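You operate a simulated robot arm through the tools that you are given. There is no shell and no other tool.

You run a simulated robot arm. Do the job below in one go: nothing can be reset, and whatever is moved stays where it is left.

JOB
Put things in order on the top of the spare bench. At the end: the blue capsule from the top of the spare bench stands where the teal pad stood; the silver foil roll from the top of the spare bench stands on top of the clear beaker; the clear cup from the top of the spare bench stands where the silver foil roll stood; the teal pad stands where the clear cup stood; whatever was shut is shut again. Leave all else as you found it, and nothing knocked over.
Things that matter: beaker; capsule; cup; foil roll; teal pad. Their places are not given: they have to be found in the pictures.

The check looks at the end state, three seconds after you hand in, the way a careful person would. Anything else that was tipped, shoved, dropped, spilled or broken makes it a failure.

ROBOT AND FRAMES
A 6-joint arm with a two-finger parallel gripper, fixed in place. Base frame: the origin is on the floor under the middle of its stand, x ahead of it, y to its left, z up; the work surface is at about z = 900. Lengths are in mm, angles in rad, forces in N, time in s.
With the tool pointing down near the work surface it reaches from about 240 to 660 mm from the base axis. Its first joint turns from -1.152 to 1.152 rad. Payload 2.9 kg.
The tool frame sits at the grasp point between the pads (the TCP): z along the fingers, y along the line on which they close. The tips reach 30 mm beyond it. Largest opening 110 mm; finger width 20, thickness 10; the body of the gripper, 48 by 112 mm, starts 55 mm behind the TCP.
Orientation is told as [roll, pitch, yaw] about the base's x, y, z axes, in that order, counted from this pose: with the fingers straight down and closing along the base's y, the tool's x points along the base's -x, its y along +y and its z along -z.

CONTROLS
- The arm moves only by the tool servo_tool. Its argument "series" is a list that holds one entry, the list of rows, each a list of 6 numbers: the shift along the tool's x, y, z in units of 25 mm (1.0 is 25 mm), then the turn, a rotation vector about the tool's x, y, z in units of 8 degrees (1.0 is 8 degrees). In form: [[[dx, dy, dz, rx, ry, rz], ...]]. A call has 1 to 20 rows; each row shifts and turns the commanded pose from where the row before left it, along the tool's axes as they then stand. "jaw" is the closure, from 0 (fully open) to 1 (shut), set as the call begins (left out, the last holds). A call with a number of a shift or a turn outside -1 to 1 is refused whole. Rows are played at 5 a second. More than 50 mm and 0.15 rad between two rows, or a gripper value outside its range, and nothing of the call is played. Where a pose cannot be reached the arm comes as near as it can. A force on the tool above 40 N (or 10 N above the force at the start of the call, whichever is more), or a blocked arm, ends the call early, and 0.2 s more pass. The fingers move at their own pace (about 108 mm/s each) and stop on an object; they squeeze with about 26 N. The grip force told is the motor's: it shows also when the fingers shut on nothing. Time passes only in rows, and 0.2 s behind the last, so rows that do not move let the fingers close. The reply holds the time, the measured pose of the TCP, the force on the tool along the base axes, the opening and the grip force, in the units named above and with some noise, with the torque about the TCP (base axes, N m) and any sound that the robot's microphone picked up, and new pictures: "pictures" is both (left out), scene, wrist or none.
- Cameras (640 x 400 px; columns grow to the right, rows downward): "scene" is fixed at [72.6, 423.9, 1407.8]; the picture's right is [-0.82, -0.57, 0.00], its down [-0.20, 0.29, -0.94] and it looks along [0.53, -0.77, -0.35] (base axes); focal length 367 px, centre (320, 200). "wrist" rides on the gripper at [72, 17, -103] in the tool frame; the picture's right is [-0.23, 0.97, 0.00], its down [-0.76, -0.18, -0.62] and it looks along [-0.61, -0.14, 0.78] (tool axes); focal length 222 px, centre (320, 200).
- point_at(camera, pixels): for up to 12 pixels [column, row] of the newest picture of that camera ("zoom" is the newest enlarged one), the place [x, y, z] in the base frame of the surface seen there, good to about 2 mm. The clock stands still meanwhile.
- close_up(camera, box): a new picture of the part [left, top, right, bottom] of that camera's present view, enlarged. The clock stands still meanwhile.
- hand_in(): hands the job in; it is judged then, once.

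Leave the gripper open and the arm clear of the work at the hand-in unless told otherwise.

The tools are called as name(argument=value, ...) on one line, values as JSON. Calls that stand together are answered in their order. servo_tool: Moves the arm, as the interface text tells. Its arguments: {"type":"object","properties":{"series":{"type":"array","items":{"type":"array","items":{"type":"array","items":{"type":"number"}}}},"jaw":{"type":"number"},"pictures":{"type":"string","enum":["both","scene","wrist","none"]}},"required":["series"]} The other tools are called the same way: point_at (camera, pixels) gives the place of the surface under pixels of a picture; close_up (camera, box) takes an enlarged picture of a part of a camera's view; hand_in () hands the job in.

At the start:

```text
clock: 0.0
position: [436.1, -205.7, 1180.8]
orientation: [0.0, 0.0, 0.0]
wrist_force: [0.8, -1.2, -0.2]
wrist_torque: [-0.01, 0.01, 0.02]
grip_width: 109.9
gripper_force: 0.1
```

scene: 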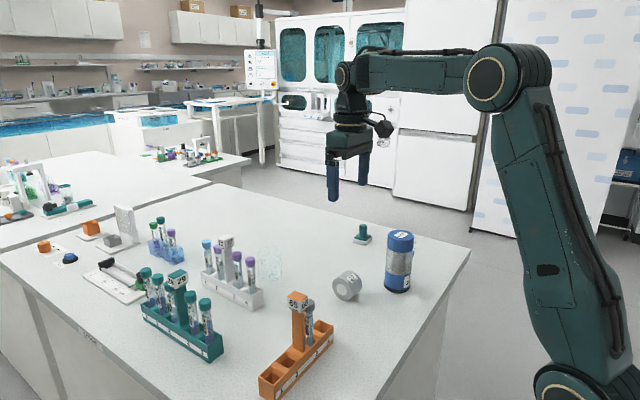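
wrist: 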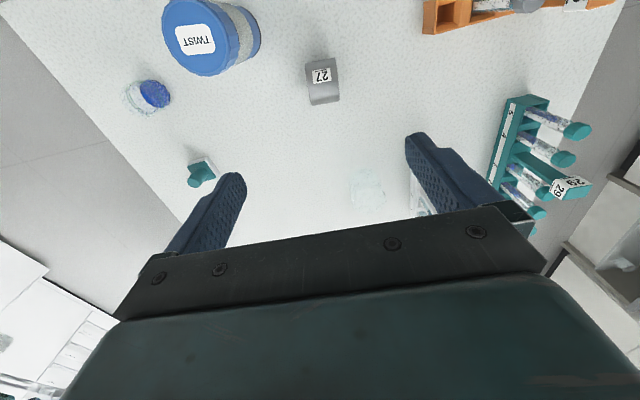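

I start by looking closely. The scene picture shows a bench with racks, a silver roll (about 347,287), a blue canister (398,262), a teal thing (362,234) and a faint clear thing (270,262). I take enlarged views of these areas.

close_up(camera="scene", box=[220, 200, 440, 338])

close_up(camera="wrist", box=[100, 0, 460, 225])

close_up(camera="scene", box=[20, 190, 240, 328])

```text
2.90 times, centred on (330, 269) of scene
```

zoom: 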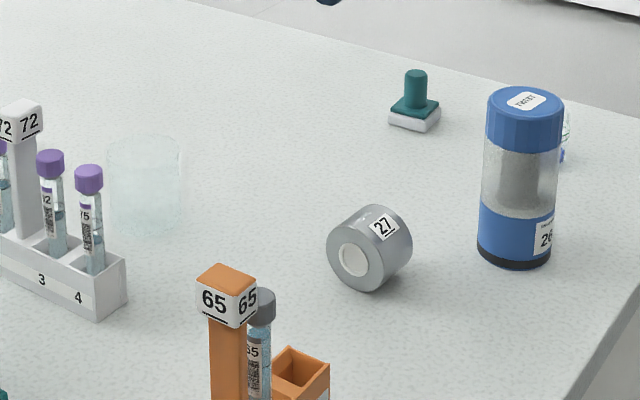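

```text
1.78 times, centred on (280, 112) of wrist
```

zoom: 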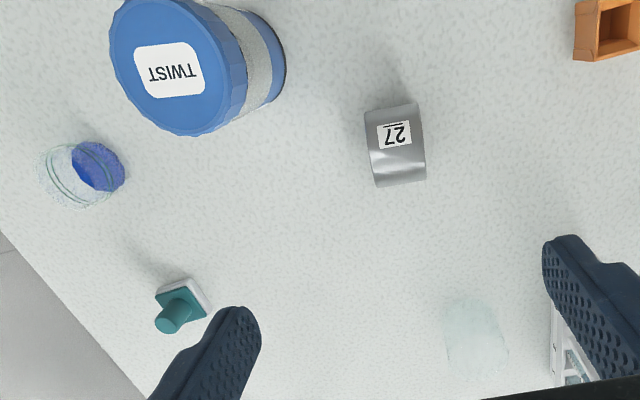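

```text
2.90 times, centred on (130, 259) of scene
```

zoom: 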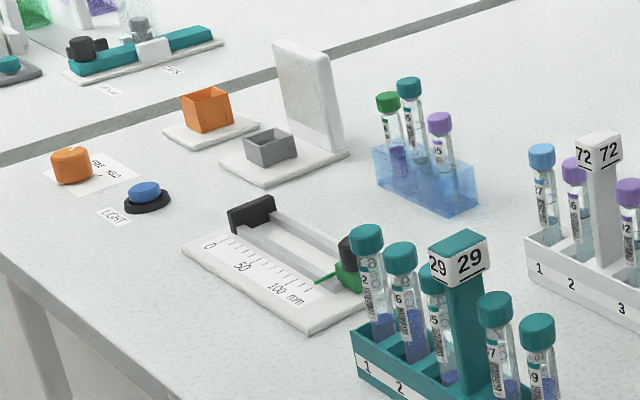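

The wrist view shows a clear vessel with something blue in it at (148,97), behind the TWIST canister, and another clear vessel at (368,188). I measure the places of these things.

point_at(camera="wrist", pixels=[[154, 93], [135, 95], [148, 110], [368, 188], [355, 175], [380, 205], [322, 80], [322, 100], [200, 168], [194, 182], [200, 40], [245, 40]])

point_at(camera="scene", pixels=[[270, 280], [270, 262], [270, 250], [347, 280], [342, 289], [362, 228], [362, 243], [398, 235], [398, 290], [415, 254], [300, 300], [68, 257]])

close_up(camera="wrist", box=[100, 60, 260, 160])

close_up(camera="wrist", box=[320, 140, 480, 240])

```text
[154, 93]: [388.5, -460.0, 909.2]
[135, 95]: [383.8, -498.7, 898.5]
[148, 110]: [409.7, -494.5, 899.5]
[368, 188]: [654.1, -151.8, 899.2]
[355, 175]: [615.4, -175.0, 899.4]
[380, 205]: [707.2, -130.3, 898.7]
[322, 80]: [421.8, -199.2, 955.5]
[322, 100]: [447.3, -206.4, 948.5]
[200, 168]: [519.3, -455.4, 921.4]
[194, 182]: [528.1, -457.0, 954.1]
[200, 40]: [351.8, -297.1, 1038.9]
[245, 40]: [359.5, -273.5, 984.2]
```

```text
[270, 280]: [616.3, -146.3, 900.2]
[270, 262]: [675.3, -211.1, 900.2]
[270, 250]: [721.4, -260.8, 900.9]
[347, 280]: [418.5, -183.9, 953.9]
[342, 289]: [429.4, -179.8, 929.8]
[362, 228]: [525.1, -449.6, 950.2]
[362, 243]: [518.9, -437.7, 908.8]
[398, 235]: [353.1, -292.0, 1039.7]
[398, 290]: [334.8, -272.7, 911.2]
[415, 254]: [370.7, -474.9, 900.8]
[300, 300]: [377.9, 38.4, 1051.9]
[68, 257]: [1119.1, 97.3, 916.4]
```

```text
4.00 times, centred on (180, 110) of wrist
```

zoom: 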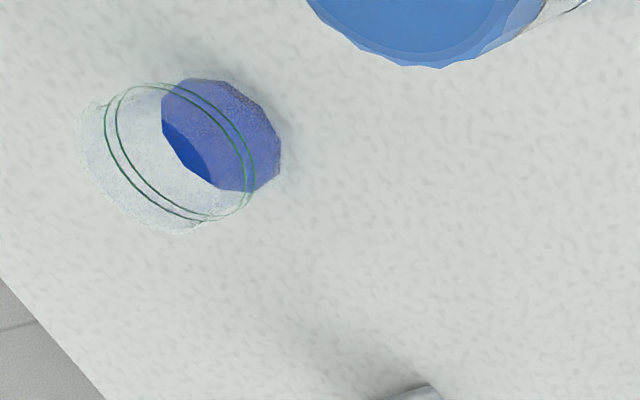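

```text
4.00 times, centred on (400, 190) of wrist
```

zoom: 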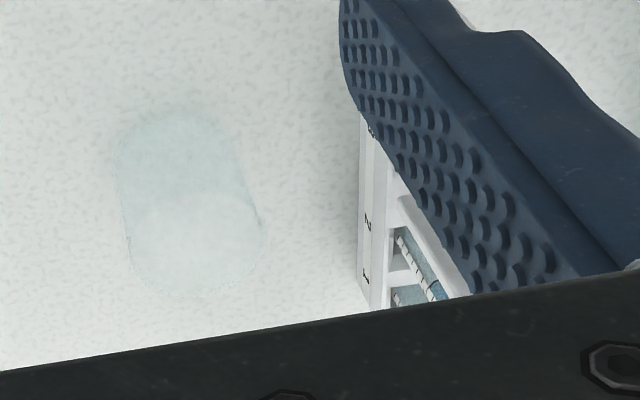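

Two clear vessels: one near (600,-165), one near (385,-470) that seems to hold blue liquid. The TWIST canister is near (345,-285), the teal stamp-like pad near (520,-450), the foil roll near (425,-195). I move the wrist camera toward the canister and the ringed vessel, turning the tool outward, to view them better.

servo_tool(series=[[[0.967, -0.507, 0, 0, 0, 0], [0.967, -0.507, 0, 0, 0, 0], [0.967, -0.507, 0, 0, 0, 0], [0.967, -0.507, 0, 0, 0, 0], [0.967, -0.507, 0, 0, 0, 0], [0.967, -0.507, 0, 0, 0, 0], [0, 0, 0, 0, 0, 0.9], [0, 0, 0, 0, 0, 0.9], [0, 0, 0, 0, 0, 0.9], [0, 0, 0, 0, 0, 0.9], [0, 0, 0, 0, 0, 0.9], [0, 0, 0, 0, 0, 0.9], [0, 0, 0, 0, 0, 0.9], [0, 0, 0, 0, 0, 0]]])

```text
clock: 3.0
position: [289.4, -283.5, 1179.9]
orientation: [-0.001, -0.001, -0.881]
wrist_force: [-0.1, 0.5, -0.7]
wrist_torque: [0.05, -0.02, -0.02]
grip_width: 110.2
gripper_force: 0.0
```

scene: 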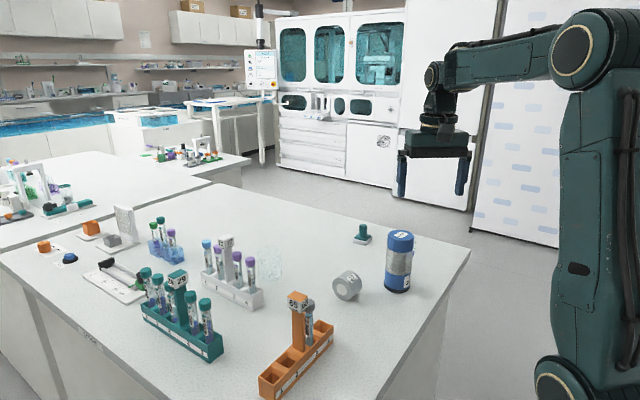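
wrist: 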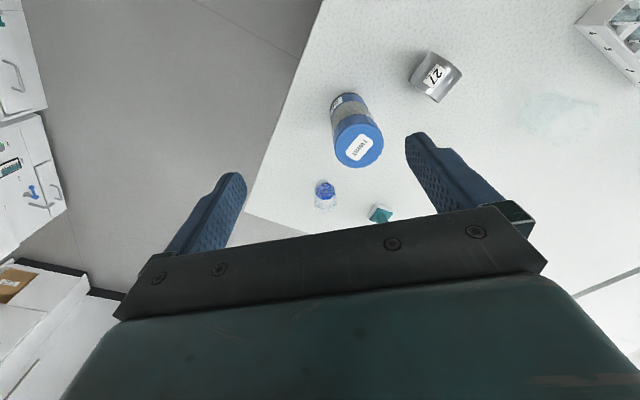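

The yaw sign is as expected. Now I take enlarged views of the canister (357,130), ringed vessel (325,195) and teal item (380,213), and the clear vessel at (560,117).

close_up(camera="wrist", box=[270, 80, 430, 230])

close_up(camera="wrist", box=[500, 70, 640, 160])

point_at(camera="wrist", pixels=[[326, 186], [326, 193], [326, 205], [318, 205], [335, 205], [380, 213], [376, 217], [358, 147], [348, 108], [435, 75], [550, 117], [580, 117]])

```text
2.67 times, centred on (350, 155) of wrist
```

zoom: 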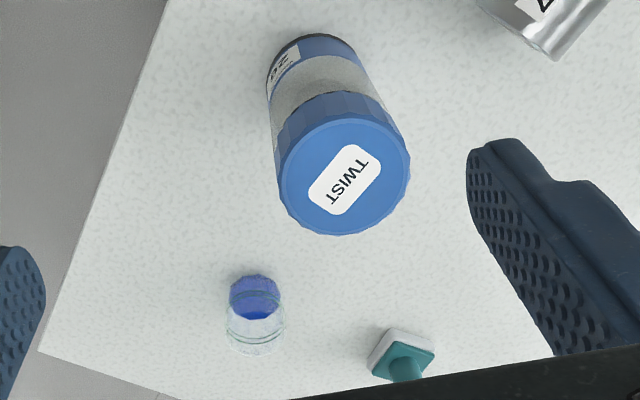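

```text
4.44 times, centred on (570, 115) of wrist
```

zoom: 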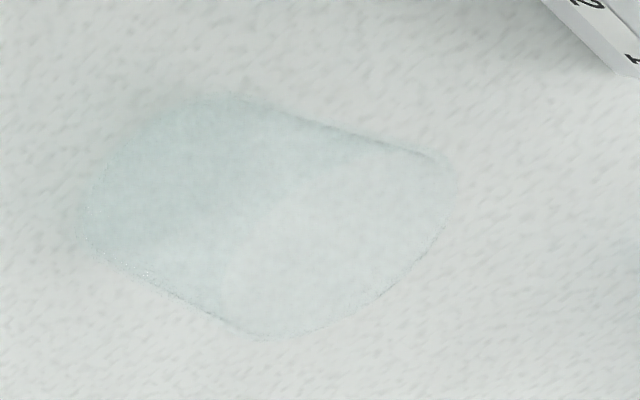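

```text
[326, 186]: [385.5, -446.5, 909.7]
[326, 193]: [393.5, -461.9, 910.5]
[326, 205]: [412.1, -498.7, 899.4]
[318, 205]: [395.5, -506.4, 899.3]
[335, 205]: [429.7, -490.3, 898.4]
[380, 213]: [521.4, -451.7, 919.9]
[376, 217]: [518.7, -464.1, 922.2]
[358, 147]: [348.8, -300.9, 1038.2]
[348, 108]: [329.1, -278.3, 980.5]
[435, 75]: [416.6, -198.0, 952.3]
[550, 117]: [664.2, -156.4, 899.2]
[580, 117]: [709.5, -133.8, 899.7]
```

The small vessel has two rings and blue content near its bottom, about 10 mm deep, so it looks like a cup with liquid. The large clear one looks like an upside-down or closed beaker. Before deciding what the "blue capsule" is, I look over the rest of the bench (the left side), staying high.

servo_tool(series=[[[0, 0, 0, 0, 0, -0.9], [0, 0, 0, 0, 0, -0.9], [0, 0, 0, 0, 0, -0.9], [0, 0, 0, 0, 0, -0.9], [0, 0, 0, 0, 0, -0.9], [0, 0, 0, 0, 0, -0.9], [0, 0, 0, 0, 0, -0.9], [-0.13, 0.95, 0, 0, 0, 0], [-0.13, 0.95, 0, 0, 0, 0], [-0.13, 0.95, 0, 0, 0, 0], [-0.13, 0.95, 0, 0, 0, 0], [-0.13, 0.95, 0, 0, 0, 0], [-0.13, 0.95, 0, 0, 0, 0], [-0.13, 0.95, 0, 0, 0, 0], [-0.13, 0.95, 0, 0, 0, 0], [-0.13, 0.95, 0, 0, 0, 0], [-0.13, 0.95, 0, 0, 0, 0], [-0.13, 0.95, 0, 0, 0, 0], [-0.13, 0.95, 0, 0, 0, 0], [0, 0, 0, 0, 0, 0]]])

```text
clock: 7.2
position: [330.2, 3.6, 1179.3]
orientation: [0.002, 0.0, 0.001]
wrist_force: [0.0, -1.0, -0.6]
wrist_torque: [0.04, 0.02, 0.02]
grip_width: 110.2
gripper_force: 0.0
```

scene: 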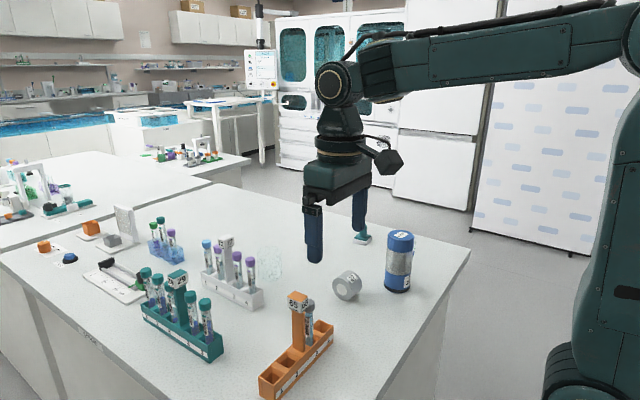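
wrist: 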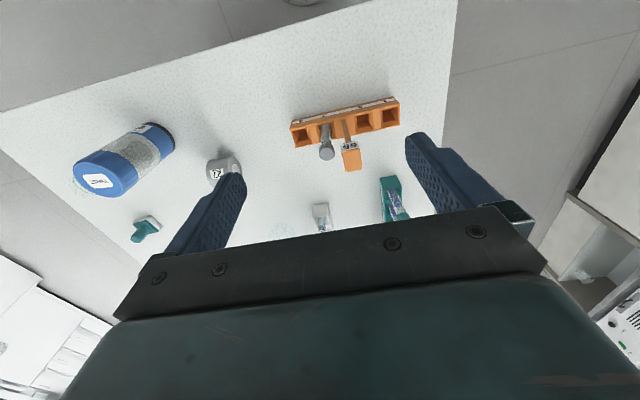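

The bench ends just left of the orange rack; there are no other loose objects here. I zoom in on the canister and on the whole left part of this view.

close_up(camera="wrist", box=[50, 100, 290, 250])

close_up(camera="scene", box=[340, 215, 440, 305])

close_up(camera="scene", box=[240, 230, 320, 300])

```text
2.67 times, centred on (170, 175) of wrist
```

zoom: 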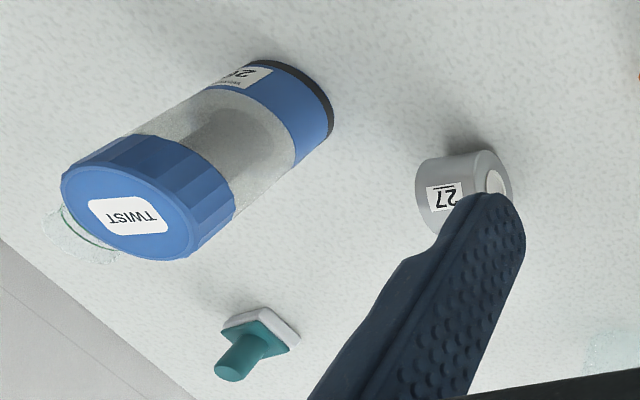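

```text
4.44 times, centred on (390, 260) of scene
```

zoom: 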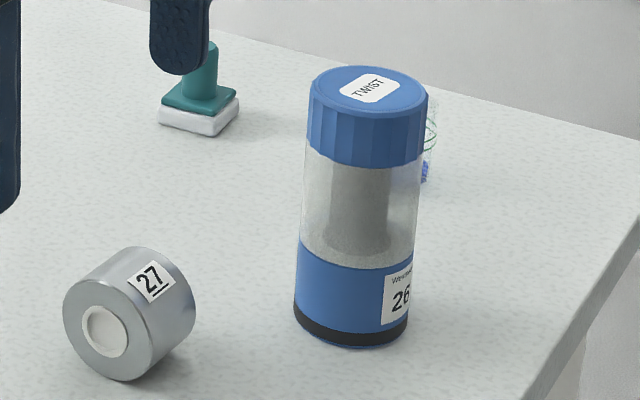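

```text
5.71 times, centred on (280, 265) of scene
```

zoom: 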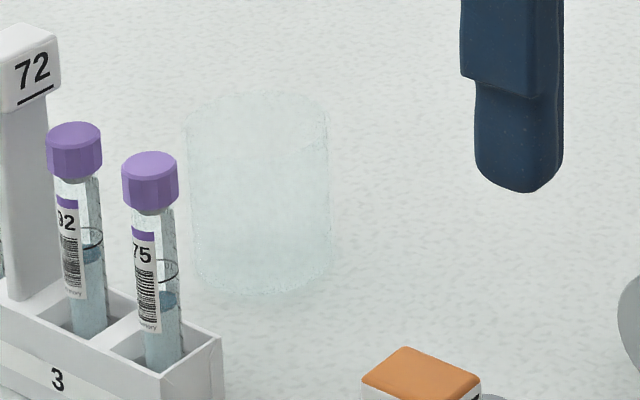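

The canister with the TWIST cap looks like a carrier capsule (a blue, tube-mail style capsule), so it is the "blue capsule". Next I look at the large clear vessel from nearer: I move over toward it, staying at about z=1120.

servo_tool(series=[[[-0.933, -0.684, 0.267, 0, 0, 0], [-0.933, -0.684, 0.267, 0, 0, 0], [-0.933, -0.684, 0.267, 0, 0, 0], [-0.933, -0.684, 0.267, 0, 0, 0], [-0.933, -0.684, 0.267, 0, 0, 0], [-0.933, -0.684, 0.267, 0, 0, 0], [-0.933, -0.684, 0.267, 0, 0, 0], [-0.933, -0.684, 0.267, 0, 0, 0], [-0.933, -0.684, 0.267, 0, 0, 0], [0, 0, 0, 0, 0, 0]]])

```text
clock: 9.4
position: [536.4, -151.0, 1118.6]
orientation: [0.002, 0.0, -0.001]
wrist_force: [0.1, -0.1, 0.2]
wrist_torque: [0.03, -0.02, -0.04]
grip_width: 110.2
gripper_force: 0.1
```

scene: 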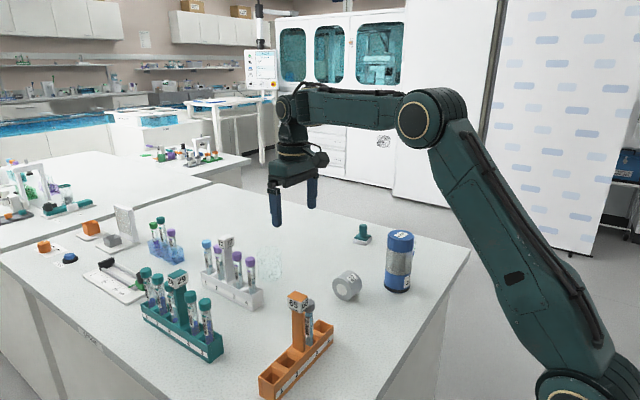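
wrist: 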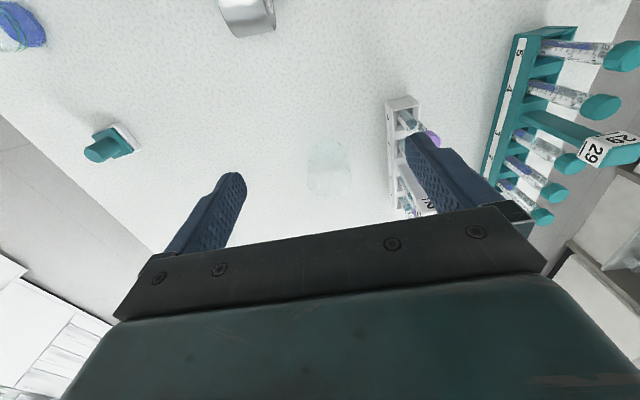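

close_up(camera="wrist", box=[280, 110, 390, 220])

close_up(camera="wrist", box=[60, 90, 180, 180])

close_up(camera="wrist", box=[0, 0, 80, 60])

close_up(camera="scene", box=[240, 230, 320, 300])

```text
3.64 times, centred on (335, 165) of wrist
```

zoom: 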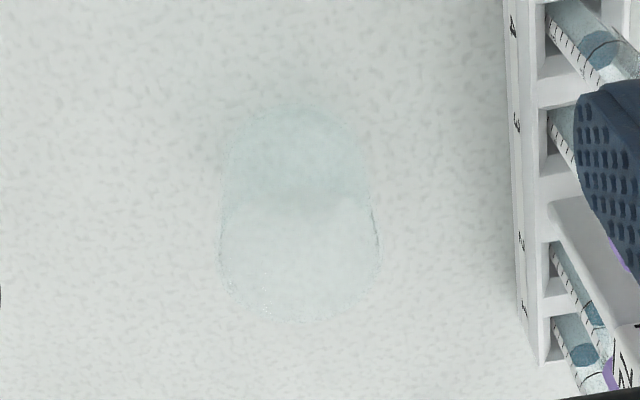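

```text
4.44 times, centred on (120, 135) of wrist
```

zoom: 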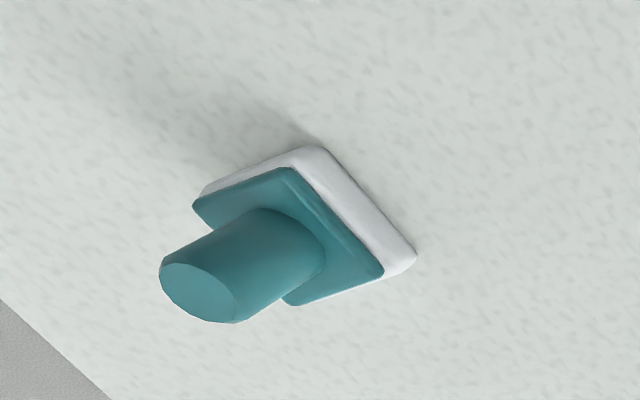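

```text
6.67 times, centred on (40, 30) of wrist
```

zoom: 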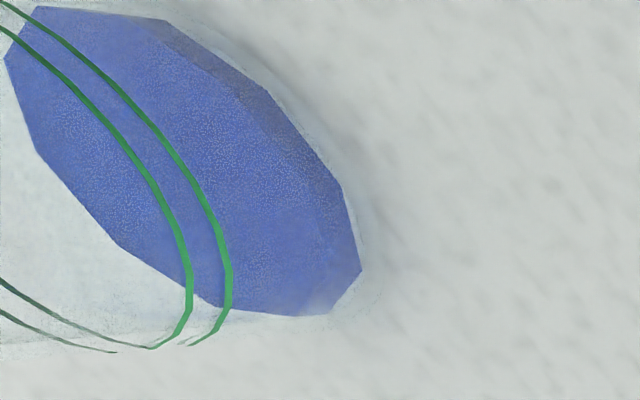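

```text
5.71 times, centred on (280, 265) of scene
```

zoom: 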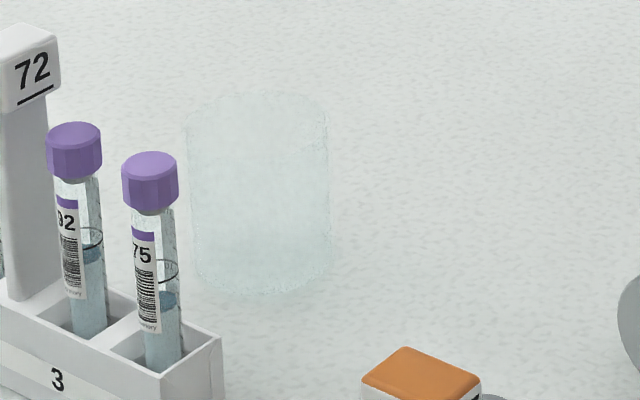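

The large clear vessel works out to be centred near (631,-163), about 62 mm wide and 65 mm tall. The teal pad is a stamp-like piece with a white base and a round grip. Next I go above the ringed cup to look at it closely; I fly at z≈1119, well above the capsule top (1040).

servo_tool(series=[[[0.42, -0.98, 0, 0, 0, 0], [0.42, -0.98, 0, 0, 0, 0], [0.42, -0.98, 0, 0, 0, 0], [0.42, -0.98, 0, 0, 0, 0], [0.42, -0.98, 0, 0, 0, 0], [0.42, -0.98, 0, 0, 0, 0], [0.42, -0.98, 0, 0, 0, 0], [0.42, -0.98, 0, 0, 0, 0], [0.42, -0.98, 0, 0, 0, 0], [0.42, -0.98, 0, 0, 0, 0], [0.42, -0.98, 0, 0, 0, 0], [0.42, -0.98, 0, 0, 0, 0], [0, 0, 0, 0, 0, 1], [0, 0, 0, 0, 0, 1], [0, 0, 0, 0, 0, 1], [0, 0, 0, 0, 0, 1], [0, 0, 0, 0, 0, 1], [0, 0, 0, 0, 0, 1], [0, 0, 0, 0, 0, 0]]])

```text
clock: 13.4
position: [412.4, -444.5, 1117.1]
orientation: [0.0, 0.001, -0.838]
wrist_force: [-0.2, -0.1, -0.2]
wrist_torque: [-0.01, -0.02, 0.01]
grip_width: 109.9
gripper_force: 0.1
```

scene: 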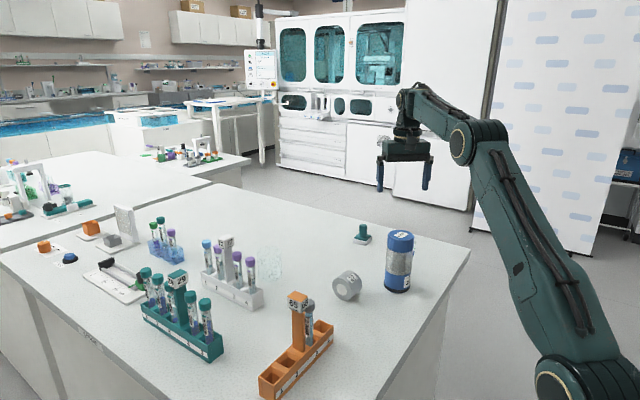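
wrist: 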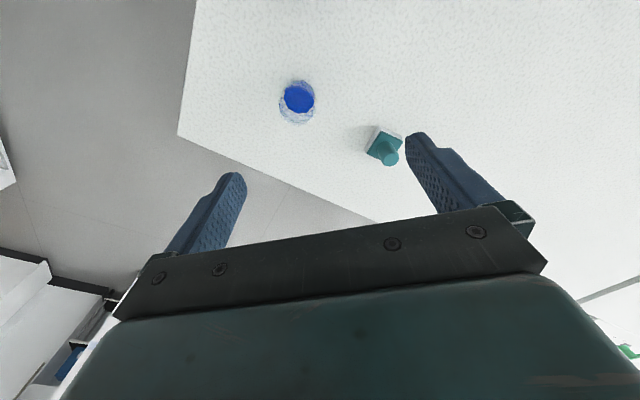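

close_up(camera="wrist", box=[260, 70, 340, 140])

close_up(camera="wrist", box=[350, 110, 420, 180])

point_at(camera="wrist", pixels=[[298, 98], [298, 90], [298, 106], [285, 98], [312, 98], [391, 157], [386, 154], [396, 158], [380, 140], [400, 140], [370, 150], [178, 135]])

```text
5.71 times, centred on (300, 105) of wrist
```

zoom: 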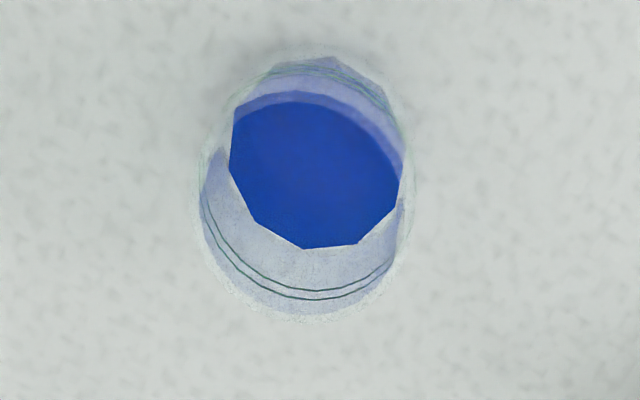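

```text
5.71 times, centred on (385, 145) of wrist
```

zoom: 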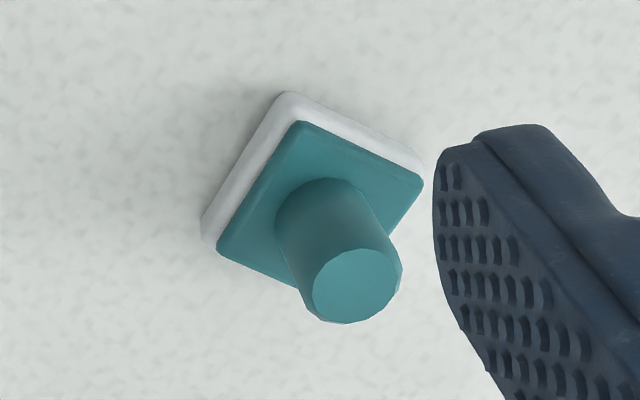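

```text
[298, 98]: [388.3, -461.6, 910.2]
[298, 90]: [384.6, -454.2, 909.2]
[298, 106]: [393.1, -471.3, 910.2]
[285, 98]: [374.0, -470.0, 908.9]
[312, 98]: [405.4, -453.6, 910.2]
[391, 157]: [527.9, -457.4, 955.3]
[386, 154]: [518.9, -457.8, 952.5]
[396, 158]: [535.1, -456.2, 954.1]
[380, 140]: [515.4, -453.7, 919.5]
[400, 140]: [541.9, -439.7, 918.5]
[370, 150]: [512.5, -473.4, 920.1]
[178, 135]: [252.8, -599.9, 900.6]
```

The small vessel is an open, slightly tapered cup: about 44 mm wide, about 45 mm tall, holding blue liquid 10 mm deep, centred near (389,-463). That is the "clear cup", and it must stay level. The teal pad grip's top is at about (527,-457,954). I now go above the foil roll to measure it, keeping z≈1117.

servo_tool(series=[[[0.88, 0.88, 0, 0, 0, 0], [0.88, 0.88, 0, 0, 0, 0], [0.88, 0.88, 0, 0, 0, 0], [0.88, 0.88, 0, 0, 0, 0], [0.88, 0.88, 0, 0, 0, 0], [0.88, 0.88, 0, 0, 0, 0], [0.88, 0.88, 0, 0, 0, 0], [0.88, 0.88, 0, 0, 0, 0], [0, 0, 0, 0, 0, -1], [0, 0, 0, 0, 0, -1], [0, 0, 0, 0, 0, -1], [0, 0, 0, 0, 0, -1], [0, 0, 0, 0, 0, -1], [0, 0, 0, 0, 0, -1], [0, 0, 0, 0, 0, 0]]])

```text
clock: 16.6
position: [425.4, -195.6, 1119.9]
orientation: [0.0, 0.0, 0.003]
wrist_force: [0.7, 0.4, 0.1]
wrist_torque: [-0.01, 0.0, -0.04]
grip_width: 109.9
gripper_force: 0.1
```

scene: 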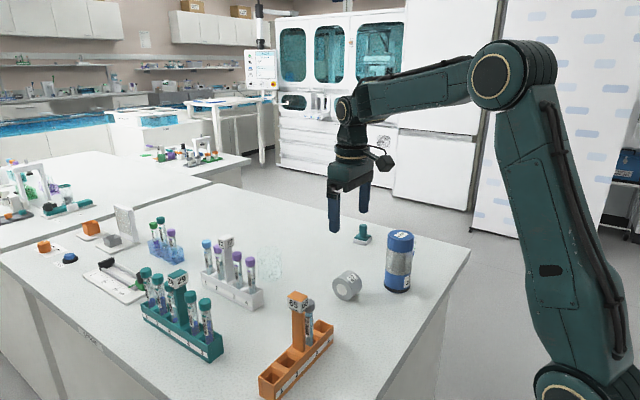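
wrist: 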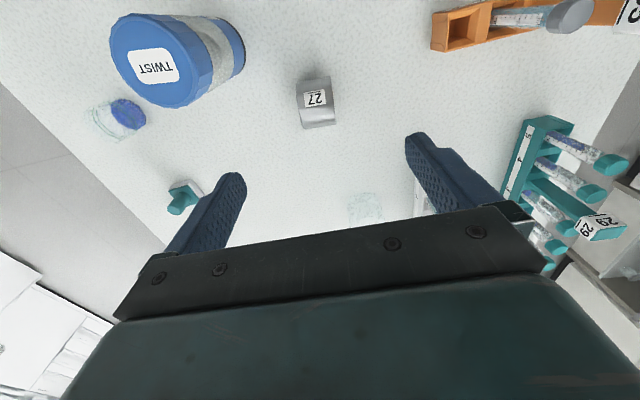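

close_up(camera="wrist", box=[280, 65, 360, 135])

close_up(camera="scene", box=[320, 260, 376, 308])

```text
5.71 times, centred on (320, 100) of wrist
```

zoom: 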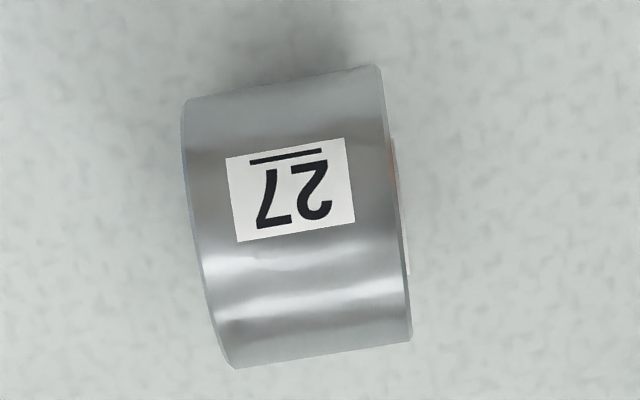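

```text
8.33 times, centred on (348, 284) of scene
```

zoom: 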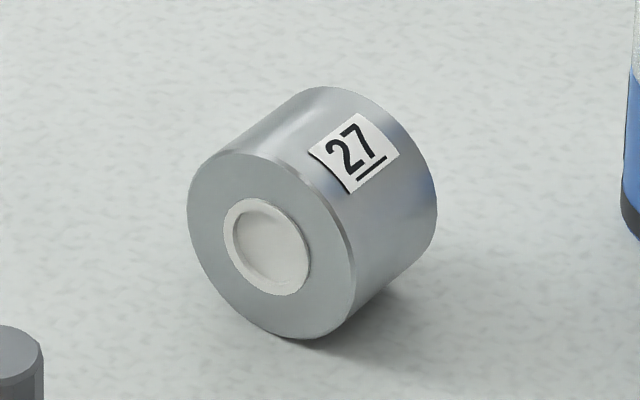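

The roll lies on its side with a white core slightly proud of the end face. I measure points on its end face and its curved surface in this enlarged scene picture.

point_at(camera="zoom", pixels=[[200, 200], [345, 280], [290, 325], [250, 165], [268, 248], [240, 158], [345, 92], [300, 120], [420, 200], [215, 270], [330, 230], [300, 95]])

close_up(camera="wrist", box=[280, 65, 360, 135])

```text
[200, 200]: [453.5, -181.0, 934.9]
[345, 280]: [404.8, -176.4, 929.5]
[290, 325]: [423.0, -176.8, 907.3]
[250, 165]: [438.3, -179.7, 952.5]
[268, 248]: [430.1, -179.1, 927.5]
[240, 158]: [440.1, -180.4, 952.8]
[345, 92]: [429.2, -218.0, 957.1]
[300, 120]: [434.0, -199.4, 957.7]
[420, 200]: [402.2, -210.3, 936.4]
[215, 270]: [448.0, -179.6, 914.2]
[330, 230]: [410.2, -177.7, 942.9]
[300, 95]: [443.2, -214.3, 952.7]
```

```text
5.71 times, centred on (320, 100) of wrist
```

zoom: 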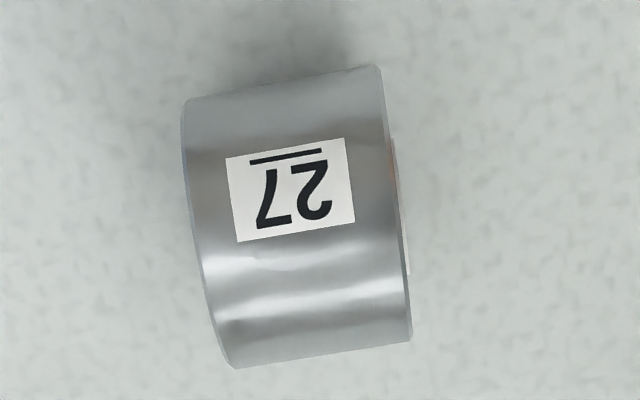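

point_at(camera="zoom", pixels=[[188, 105], [198, 200], [215, 290], [234, 360], [378, 75], [388, 140], [398, 220], [408, 330], [205, 240], [392, 240], [290, 190], [300, 280]])

close_up(camera="scene", box=[376, 225, 426, 300])

```text
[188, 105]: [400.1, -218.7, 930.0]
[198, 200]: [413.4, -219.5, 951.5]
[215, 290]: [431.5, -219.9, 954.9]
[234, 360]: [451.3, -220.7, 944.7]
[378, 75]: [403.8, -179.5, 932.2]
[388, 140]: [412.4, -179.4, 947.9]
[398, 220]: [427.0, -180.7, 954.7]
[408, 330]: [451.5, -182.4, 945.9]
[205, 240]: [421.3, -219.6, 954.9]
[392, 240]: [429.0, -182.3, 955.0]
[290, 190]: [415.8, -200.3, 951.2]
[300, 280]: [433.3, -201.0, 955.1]
```

```text
5.33 times, centred on (401, 262) of scene
```

zoom: 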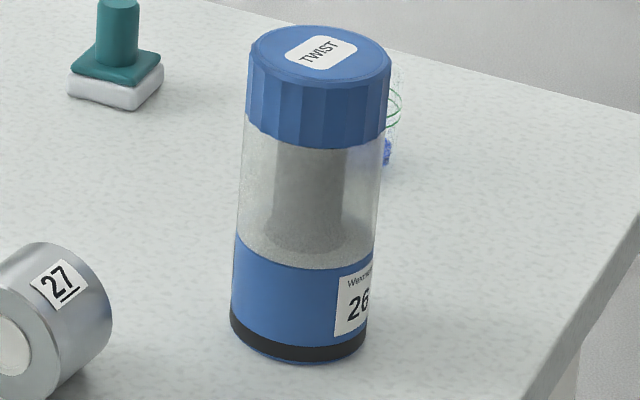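

The roll: about 41 mm long, 57 mm across, centred near (427.5,-200,928), axis almost along y (turned about -0.06 rad). Before picking it up, I hover above the clear beaker to check reach and to find its centre exactly.

servo_tool(series=[[[-0.914, 0.145, 0.044, 0, 0, 0], [-0.914, 0.145, 0.044, 0, 0, 0], [-0.914, 0.145, 0.044, 0, 0, 0], [-0.914, 0.145, 0.044, 0, 0, 0], [-0.914, 0.145, 0.044, 0, 0, 0], [-0.914, 0.145, 0.044, 0, 0, 0], [-0.914, 0.145, 0.044, 0, 0, 0], [-0.914, 0.145, 0.044, 0, 0, 0], [-0.914, 0.145, 0.044, 0, 0, 0], [0, 0, 0, 0, 0, 0]]])

close_up(camera="wrist", box=[260, 60, 400, 180])

```text
clock: 18.8
position: [614.3, -161.6, 1105.3]
orientation: [0.0, -0.001, 0.001]
wrist_force: [1.0, 0.7, 0.4]
wrist_torque: [0.01, -0.02, 0.0]
grip_width: 109.7
gripper_force: 0.0
out of reach, approached as far as the arm can: row 9
```

scene: 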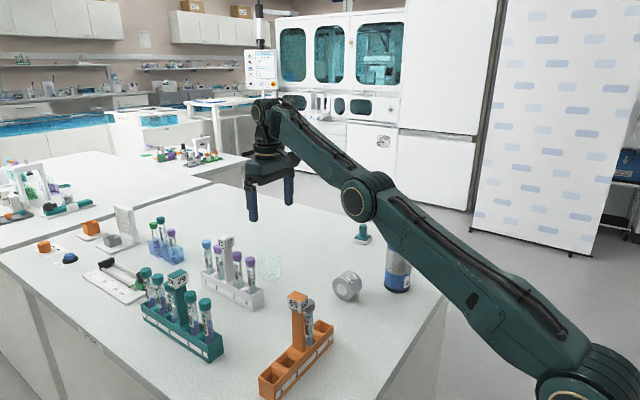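
wrist: 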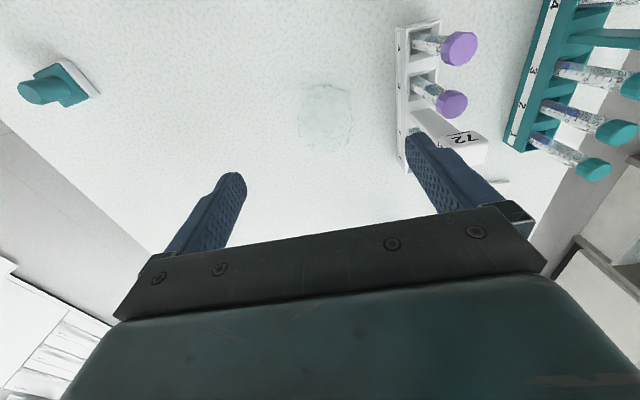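

```text
3.33 times, centred on (330, 120) of wrist
```

zoom: 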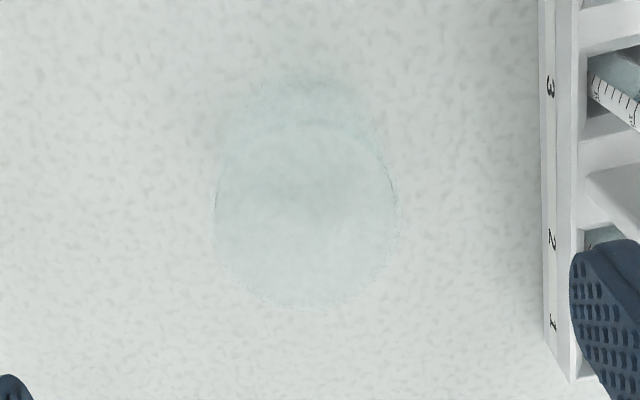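

The arm stops at r≈635 mm at this height; it reaches farther out when lower. In the enlarged view the beaker's top rim runs from about x=213 to 397 and y=120 to 312. I place its centre by sampling the bench behind it.

point_at(camera="wrist", pixels=[[325.5, 124.8], [326.4, 103.2], [298, 125], [353, 125], [325.5, 96], [325.5, 153.5], [325.5, 79.5], [425, 120], [400, 120], [437, 37], [462, 47], [452, 104]])

close_up(camera="scene", box=[240, 235, 300, 295])

```text
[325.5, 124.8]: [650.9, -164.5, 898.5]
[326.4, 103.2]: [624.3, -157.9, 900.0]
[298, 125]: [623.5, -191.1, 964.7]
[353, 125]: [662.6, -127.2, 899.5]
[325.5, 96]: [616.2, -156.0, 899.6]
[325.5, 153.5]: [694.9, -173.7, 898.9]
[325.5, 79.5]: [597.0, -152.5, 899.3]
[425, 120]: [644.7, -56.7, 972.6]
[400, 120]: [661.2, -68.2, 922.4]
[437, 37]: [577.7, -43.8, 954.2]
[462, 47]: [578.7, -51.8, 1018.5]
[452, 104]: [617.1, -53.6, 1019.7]
```

```text
6.67 times, centred on (270, 265) of scene
```

zoom: 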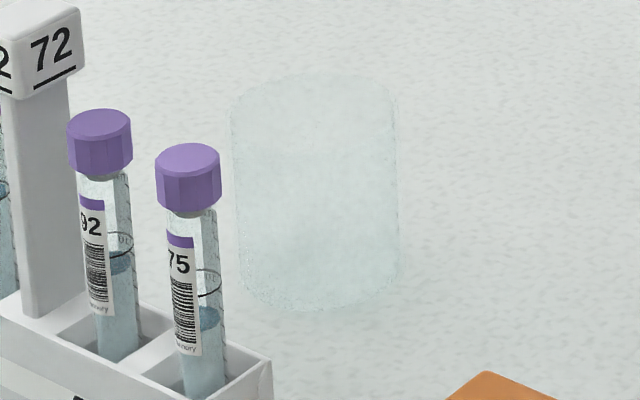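

One sample hit the rim itself: (623.5,-191.1,964.7), so the rim is at z≈965 and the radius about 31 mm. I sample more rim pixels in a bigger enlargement.

close_up(camera="wrist", box=[286, 75, 366, 165])

point_at(camera="scene", pixels=[[269.5, 275.5], [269.5, 252.6], [257, 252], [282, 252], [269.5, 246.5], [269.5, 258.5], [258, 275], [282, 275], [269.5, 281.5]])

```text
4.44 times, centred on (326, 120) of wrist
```

zoom: 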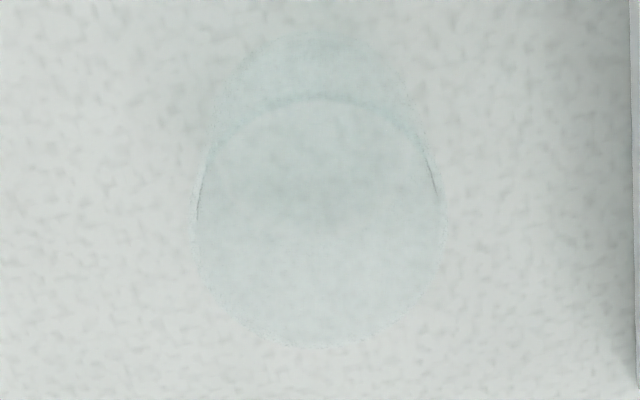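

```text
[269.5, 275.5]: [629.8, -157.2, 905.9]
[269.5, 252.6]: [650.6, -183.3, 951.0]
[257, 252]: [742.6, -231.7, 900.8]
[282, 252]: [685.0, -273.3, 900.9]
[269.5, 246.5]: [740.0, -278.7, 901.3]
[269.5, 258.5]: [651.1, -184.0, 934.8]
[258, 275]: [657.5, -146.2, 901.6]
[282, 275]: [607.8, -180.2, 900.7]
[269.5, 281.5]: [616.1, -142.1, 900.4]
```

point_at(camera="zoom", pixels=[[198, 200], [200, 185], [437, 190], [434, 175], [320, 98], [250, 120], [390, 115], [320, 345], [230, 315], [410, 315], [195, 230], [442, 230]])

```text
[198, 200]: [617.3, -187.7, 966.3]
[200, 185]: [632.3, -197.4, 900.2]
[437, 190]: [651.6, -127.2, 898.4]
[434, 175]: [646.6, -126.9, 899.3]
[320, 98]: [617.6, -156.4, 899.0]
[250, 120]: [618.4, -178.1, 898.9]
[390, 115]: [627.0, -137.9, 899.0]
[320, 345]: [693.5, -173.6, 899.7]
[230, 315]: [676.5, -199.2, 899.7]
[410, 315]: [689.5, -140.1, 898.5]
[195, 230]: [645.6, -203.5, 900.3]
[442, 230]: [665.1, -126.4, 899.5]
```

The rim points fit a circle centred at (631.3,-160.7), radius 31, rim at z=965; the beaker stands open. The roll (57 mm across, 41 mm long) laid on its side as it lies now will sit well on that rim. I go back over the roll and align the fingers with its axis, staying high.

servo_tool(series=[[[0.934, -0.192, 0, 0, 0, 0], [0.934, -0.192, 0, 0, 0, 0], [0.934, -0.192, 0, 0, 0, 0], [0.934, -0.192, 0, 0, 0, 0], [0.934, -0.192, 0, 0, 0, 0], [0.934, -0.192, 0, 0, 0, 0], [0.934, -0.192, 0, 0, 0, 0], [0.934, -0.192, 0, 0, 0, 0], [0, 0, 0, 0, 0, 0.43], [0, 0, 0, 0, 0, 0]]])

```text
clock: 21.0
position: [426.8, -202.8, 1109.0]
orientation: [-0.001, 0.001, -0.06]
wrist_force: [0.1, -0.1, 0.7]
wrist_torque: [0.0, 0.0, -0.02]
grip_width: 110.0
gripper_force: 0.0
```

scene: 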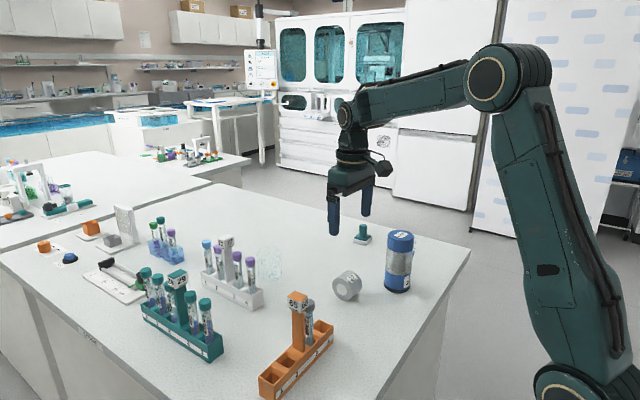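
wrist: 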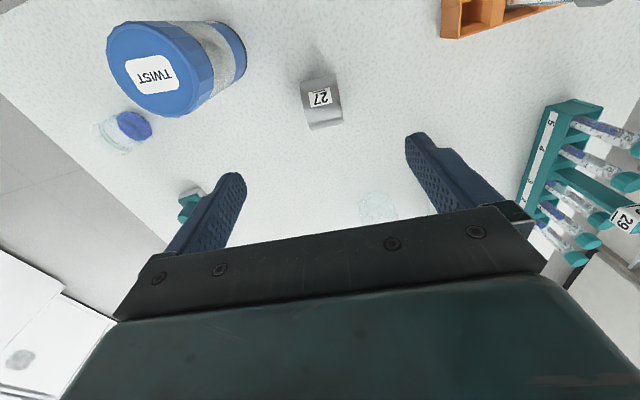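

Aligned above the roll. I lower straight down to TCP z≈944 with the jaw open; fingers will pass 30 mm clear of each end.

servo_tool(series=[[[-0.03, 0.11, 0.943, 0, 0, 0], [0, 0, 0.943, 0, 0, 0], [0, 0, 0.943, 0, 0, 0], [0, 0, 0.943, 0, 0, 0], [0, 0, 0.943, 0, 0, 0], [0, 0, 0.943, 0, 0, 0], [0, 0, 0.943, 0, 0, 0], [0, 0, 0, 0, 0, 0]]])

```text
clock: 22.8
position: [425.2, -198.8, 941.7]
orientation: [0.001, 0.001, -0.06]
wrist_force: [-0.7, 0.4, -0.3]
wrist_torque: [-0.02, 0.0, 0.01]
grip_width: 109.9
gripper_force: 0.0
```

scene: 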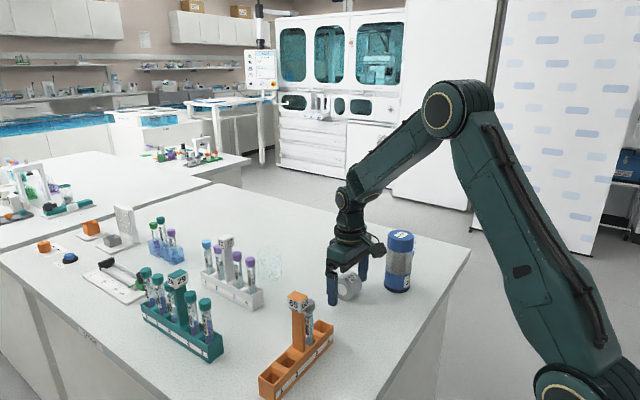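
wrist: 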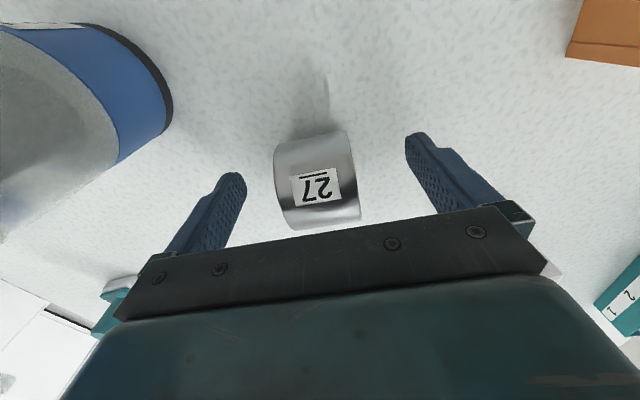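

The roll sits between the fingers. I check its place again from this near view.

close_up(camera="wrist", box=[240, 110, 400, 240])

point_at(camera="wrist", pixels=[[276, 155], [280, 185], [288, 215], [347, 145], [352, 170], [358, 200], [316, 170], [320, 200], [310, 140], [295, 226], [345, 217], [316, 185]])

```text
3.08 times, centred on (320, 175) of wrist
```

zoom: 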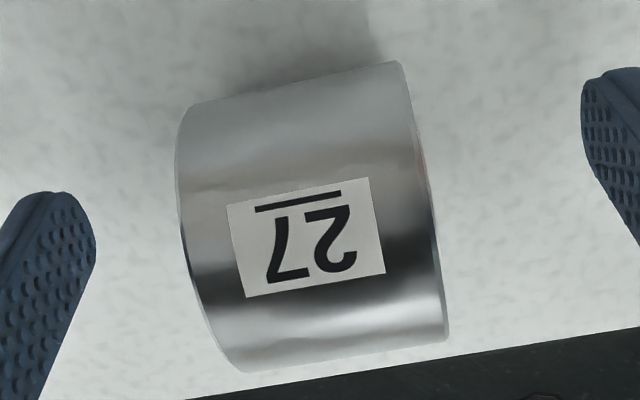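

```text
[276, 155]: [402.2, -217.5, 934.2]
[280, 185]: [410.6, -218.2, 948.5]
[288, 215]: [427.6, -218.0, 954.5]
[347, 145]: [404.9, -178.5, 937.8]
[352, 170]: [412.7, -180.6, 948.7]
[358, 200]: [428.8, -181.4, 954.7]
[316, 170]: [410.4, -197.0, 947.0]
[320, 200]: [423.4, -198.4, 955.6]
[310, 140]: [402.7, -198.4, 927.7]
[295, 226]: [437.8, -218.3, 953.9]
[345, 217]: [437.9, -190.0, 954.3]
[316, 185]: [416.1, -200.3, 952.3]
```

Roll centre is about (429,-199.5,928). I shift 3.5 mm forward and 2 mm up first.

servo_tool(series=[[[-0.14, -0.02, -0.08, 0, 0, 0], [0, 0, 0, 0, 0, 0]]], pictures="none")

servo_tool(series=[[[0, 0, 0, 0, 0, 0], [0, 0, 0, 0, 0, 0], [0, 0, 0, 0, 0, 0], [0, 0, 0, 0, 0, 0]]], jaw=1)

```text
clock: 23.4
position: [431.4, -199.7, 943.3]
orientation: [-0.002, 0.0, -0.058]
wrist_force: [-1.1, -0.7, -0.4]
wrist_torque: [0.01, -0.01, -0.02]
grip_width: 110.1
gripper_force: 0.1
```

```text
clock: 24.4
position: [430.5, -199.9, 943.2]
orientation: [0.0, 0.0, -0.06]
wrist_force: [-0.3, 0.2, 0.5]
wrist_torque: [0.0, -0.01, 0.01]
grip_width: 43.7
gripper_force: 26.4
```

scene: 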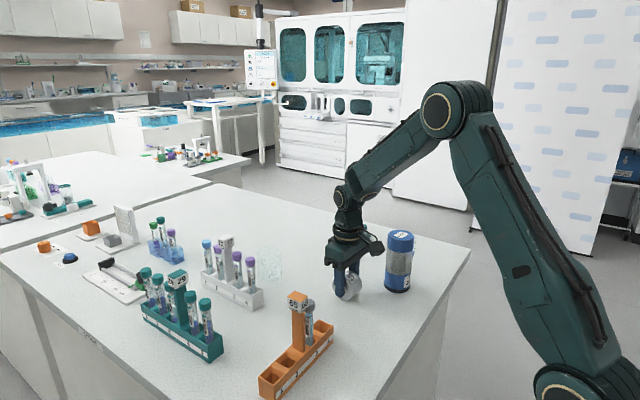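
wrist: 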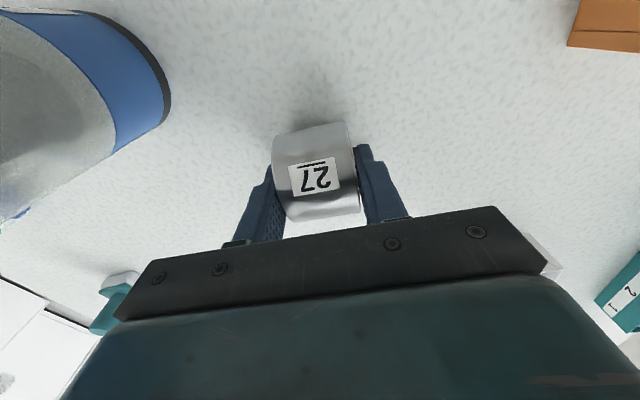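

The roll is gripped (opening 43.7, force 26). I lift it about 87 mm and carry it toward the beaker, stopping short of it at x≈610 with the roll's underside about 20 mm above the rim.

servo_tool(series=[[[0, 0, -0.5, 0, 0, 0], [0, 0, -1, 0, 0, 0], [0, 0, -1, 0, 0, 0], [0, 0, -1, 0, 0, 0], [-0.5, 0.135, 0, 0, 0, 0], [-0.9, 0.243, 0, 0, 0, 0], [-0.9, 0.243, 0, 0, 0, 0], [-0.9, 0.243, 0, 0, 0, 0], [-0.9, 0.243, 0, 0, 0, 0], [-0.9, 0.243, 0, 0, 0, 0], [-0.9, 0.243, 0, 0, 0, 0], [-0.9, 0.243, 0, 0, 0, 0], [-0.28, 0.075, 0, 0, 0, 0], [0, 0, 0, 0, 0, 0]]])

```text
clock: 27.4
position: [609.5, -163.0, 1032.6]
orientation: [0.0, 0.0, -0.061]
wrist_force: [0.2, -0.4, -0.4]
wrist_torque: [-0.01, -0.02, 0.03]
grip_width: 43.5
gripper_force: 26.1
```

scene: 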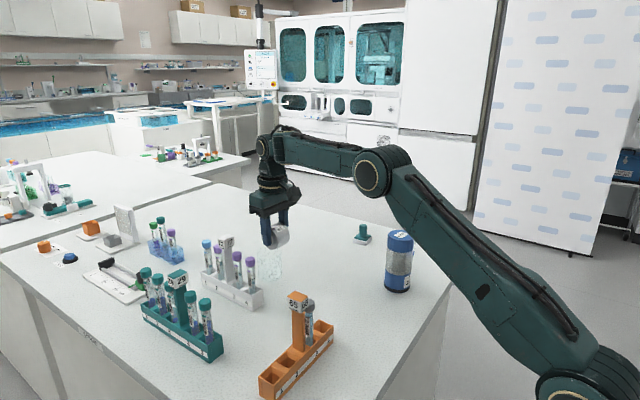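
wrist: 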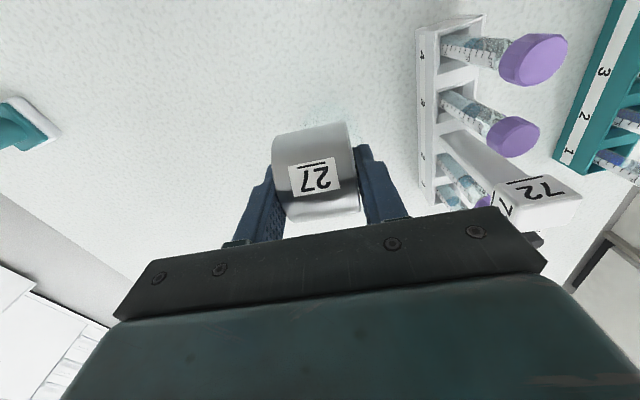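

Still held. I measure where the roll is now and how near the white rack's "72" post is.

point_at(camera="wrist", pixels=[[276, 150], [284, 190], [347, 135], [355, 175], [310, 130], [316, 160], [318, 195], [350, 210], [540, 190], [515, 150], [505, 200], [425, 190]])

close_up(camera="scene", box=[200, 200, 320, 310])

```text
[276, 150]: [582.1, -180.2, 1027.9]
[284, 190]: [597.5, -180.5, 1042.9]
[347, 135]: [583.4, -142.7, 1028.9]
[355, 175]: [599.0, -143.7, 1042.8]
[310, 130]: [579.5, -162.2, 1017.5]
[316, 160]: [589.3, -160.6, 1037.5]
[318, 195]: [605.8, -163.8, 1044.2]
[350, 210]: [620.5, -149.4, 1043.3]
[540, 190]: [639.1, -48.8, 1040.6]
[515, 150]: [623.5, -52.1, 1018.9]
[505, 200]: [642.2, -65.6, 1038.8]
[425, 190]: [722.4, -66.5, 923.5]
```

```text
3.64 times, centred on (260, 255) of scene
```

zoom: 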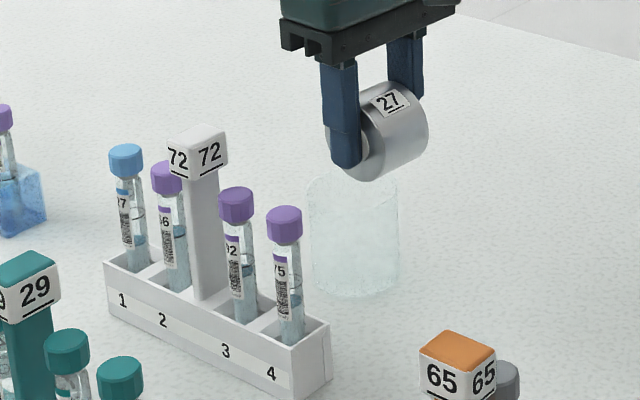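

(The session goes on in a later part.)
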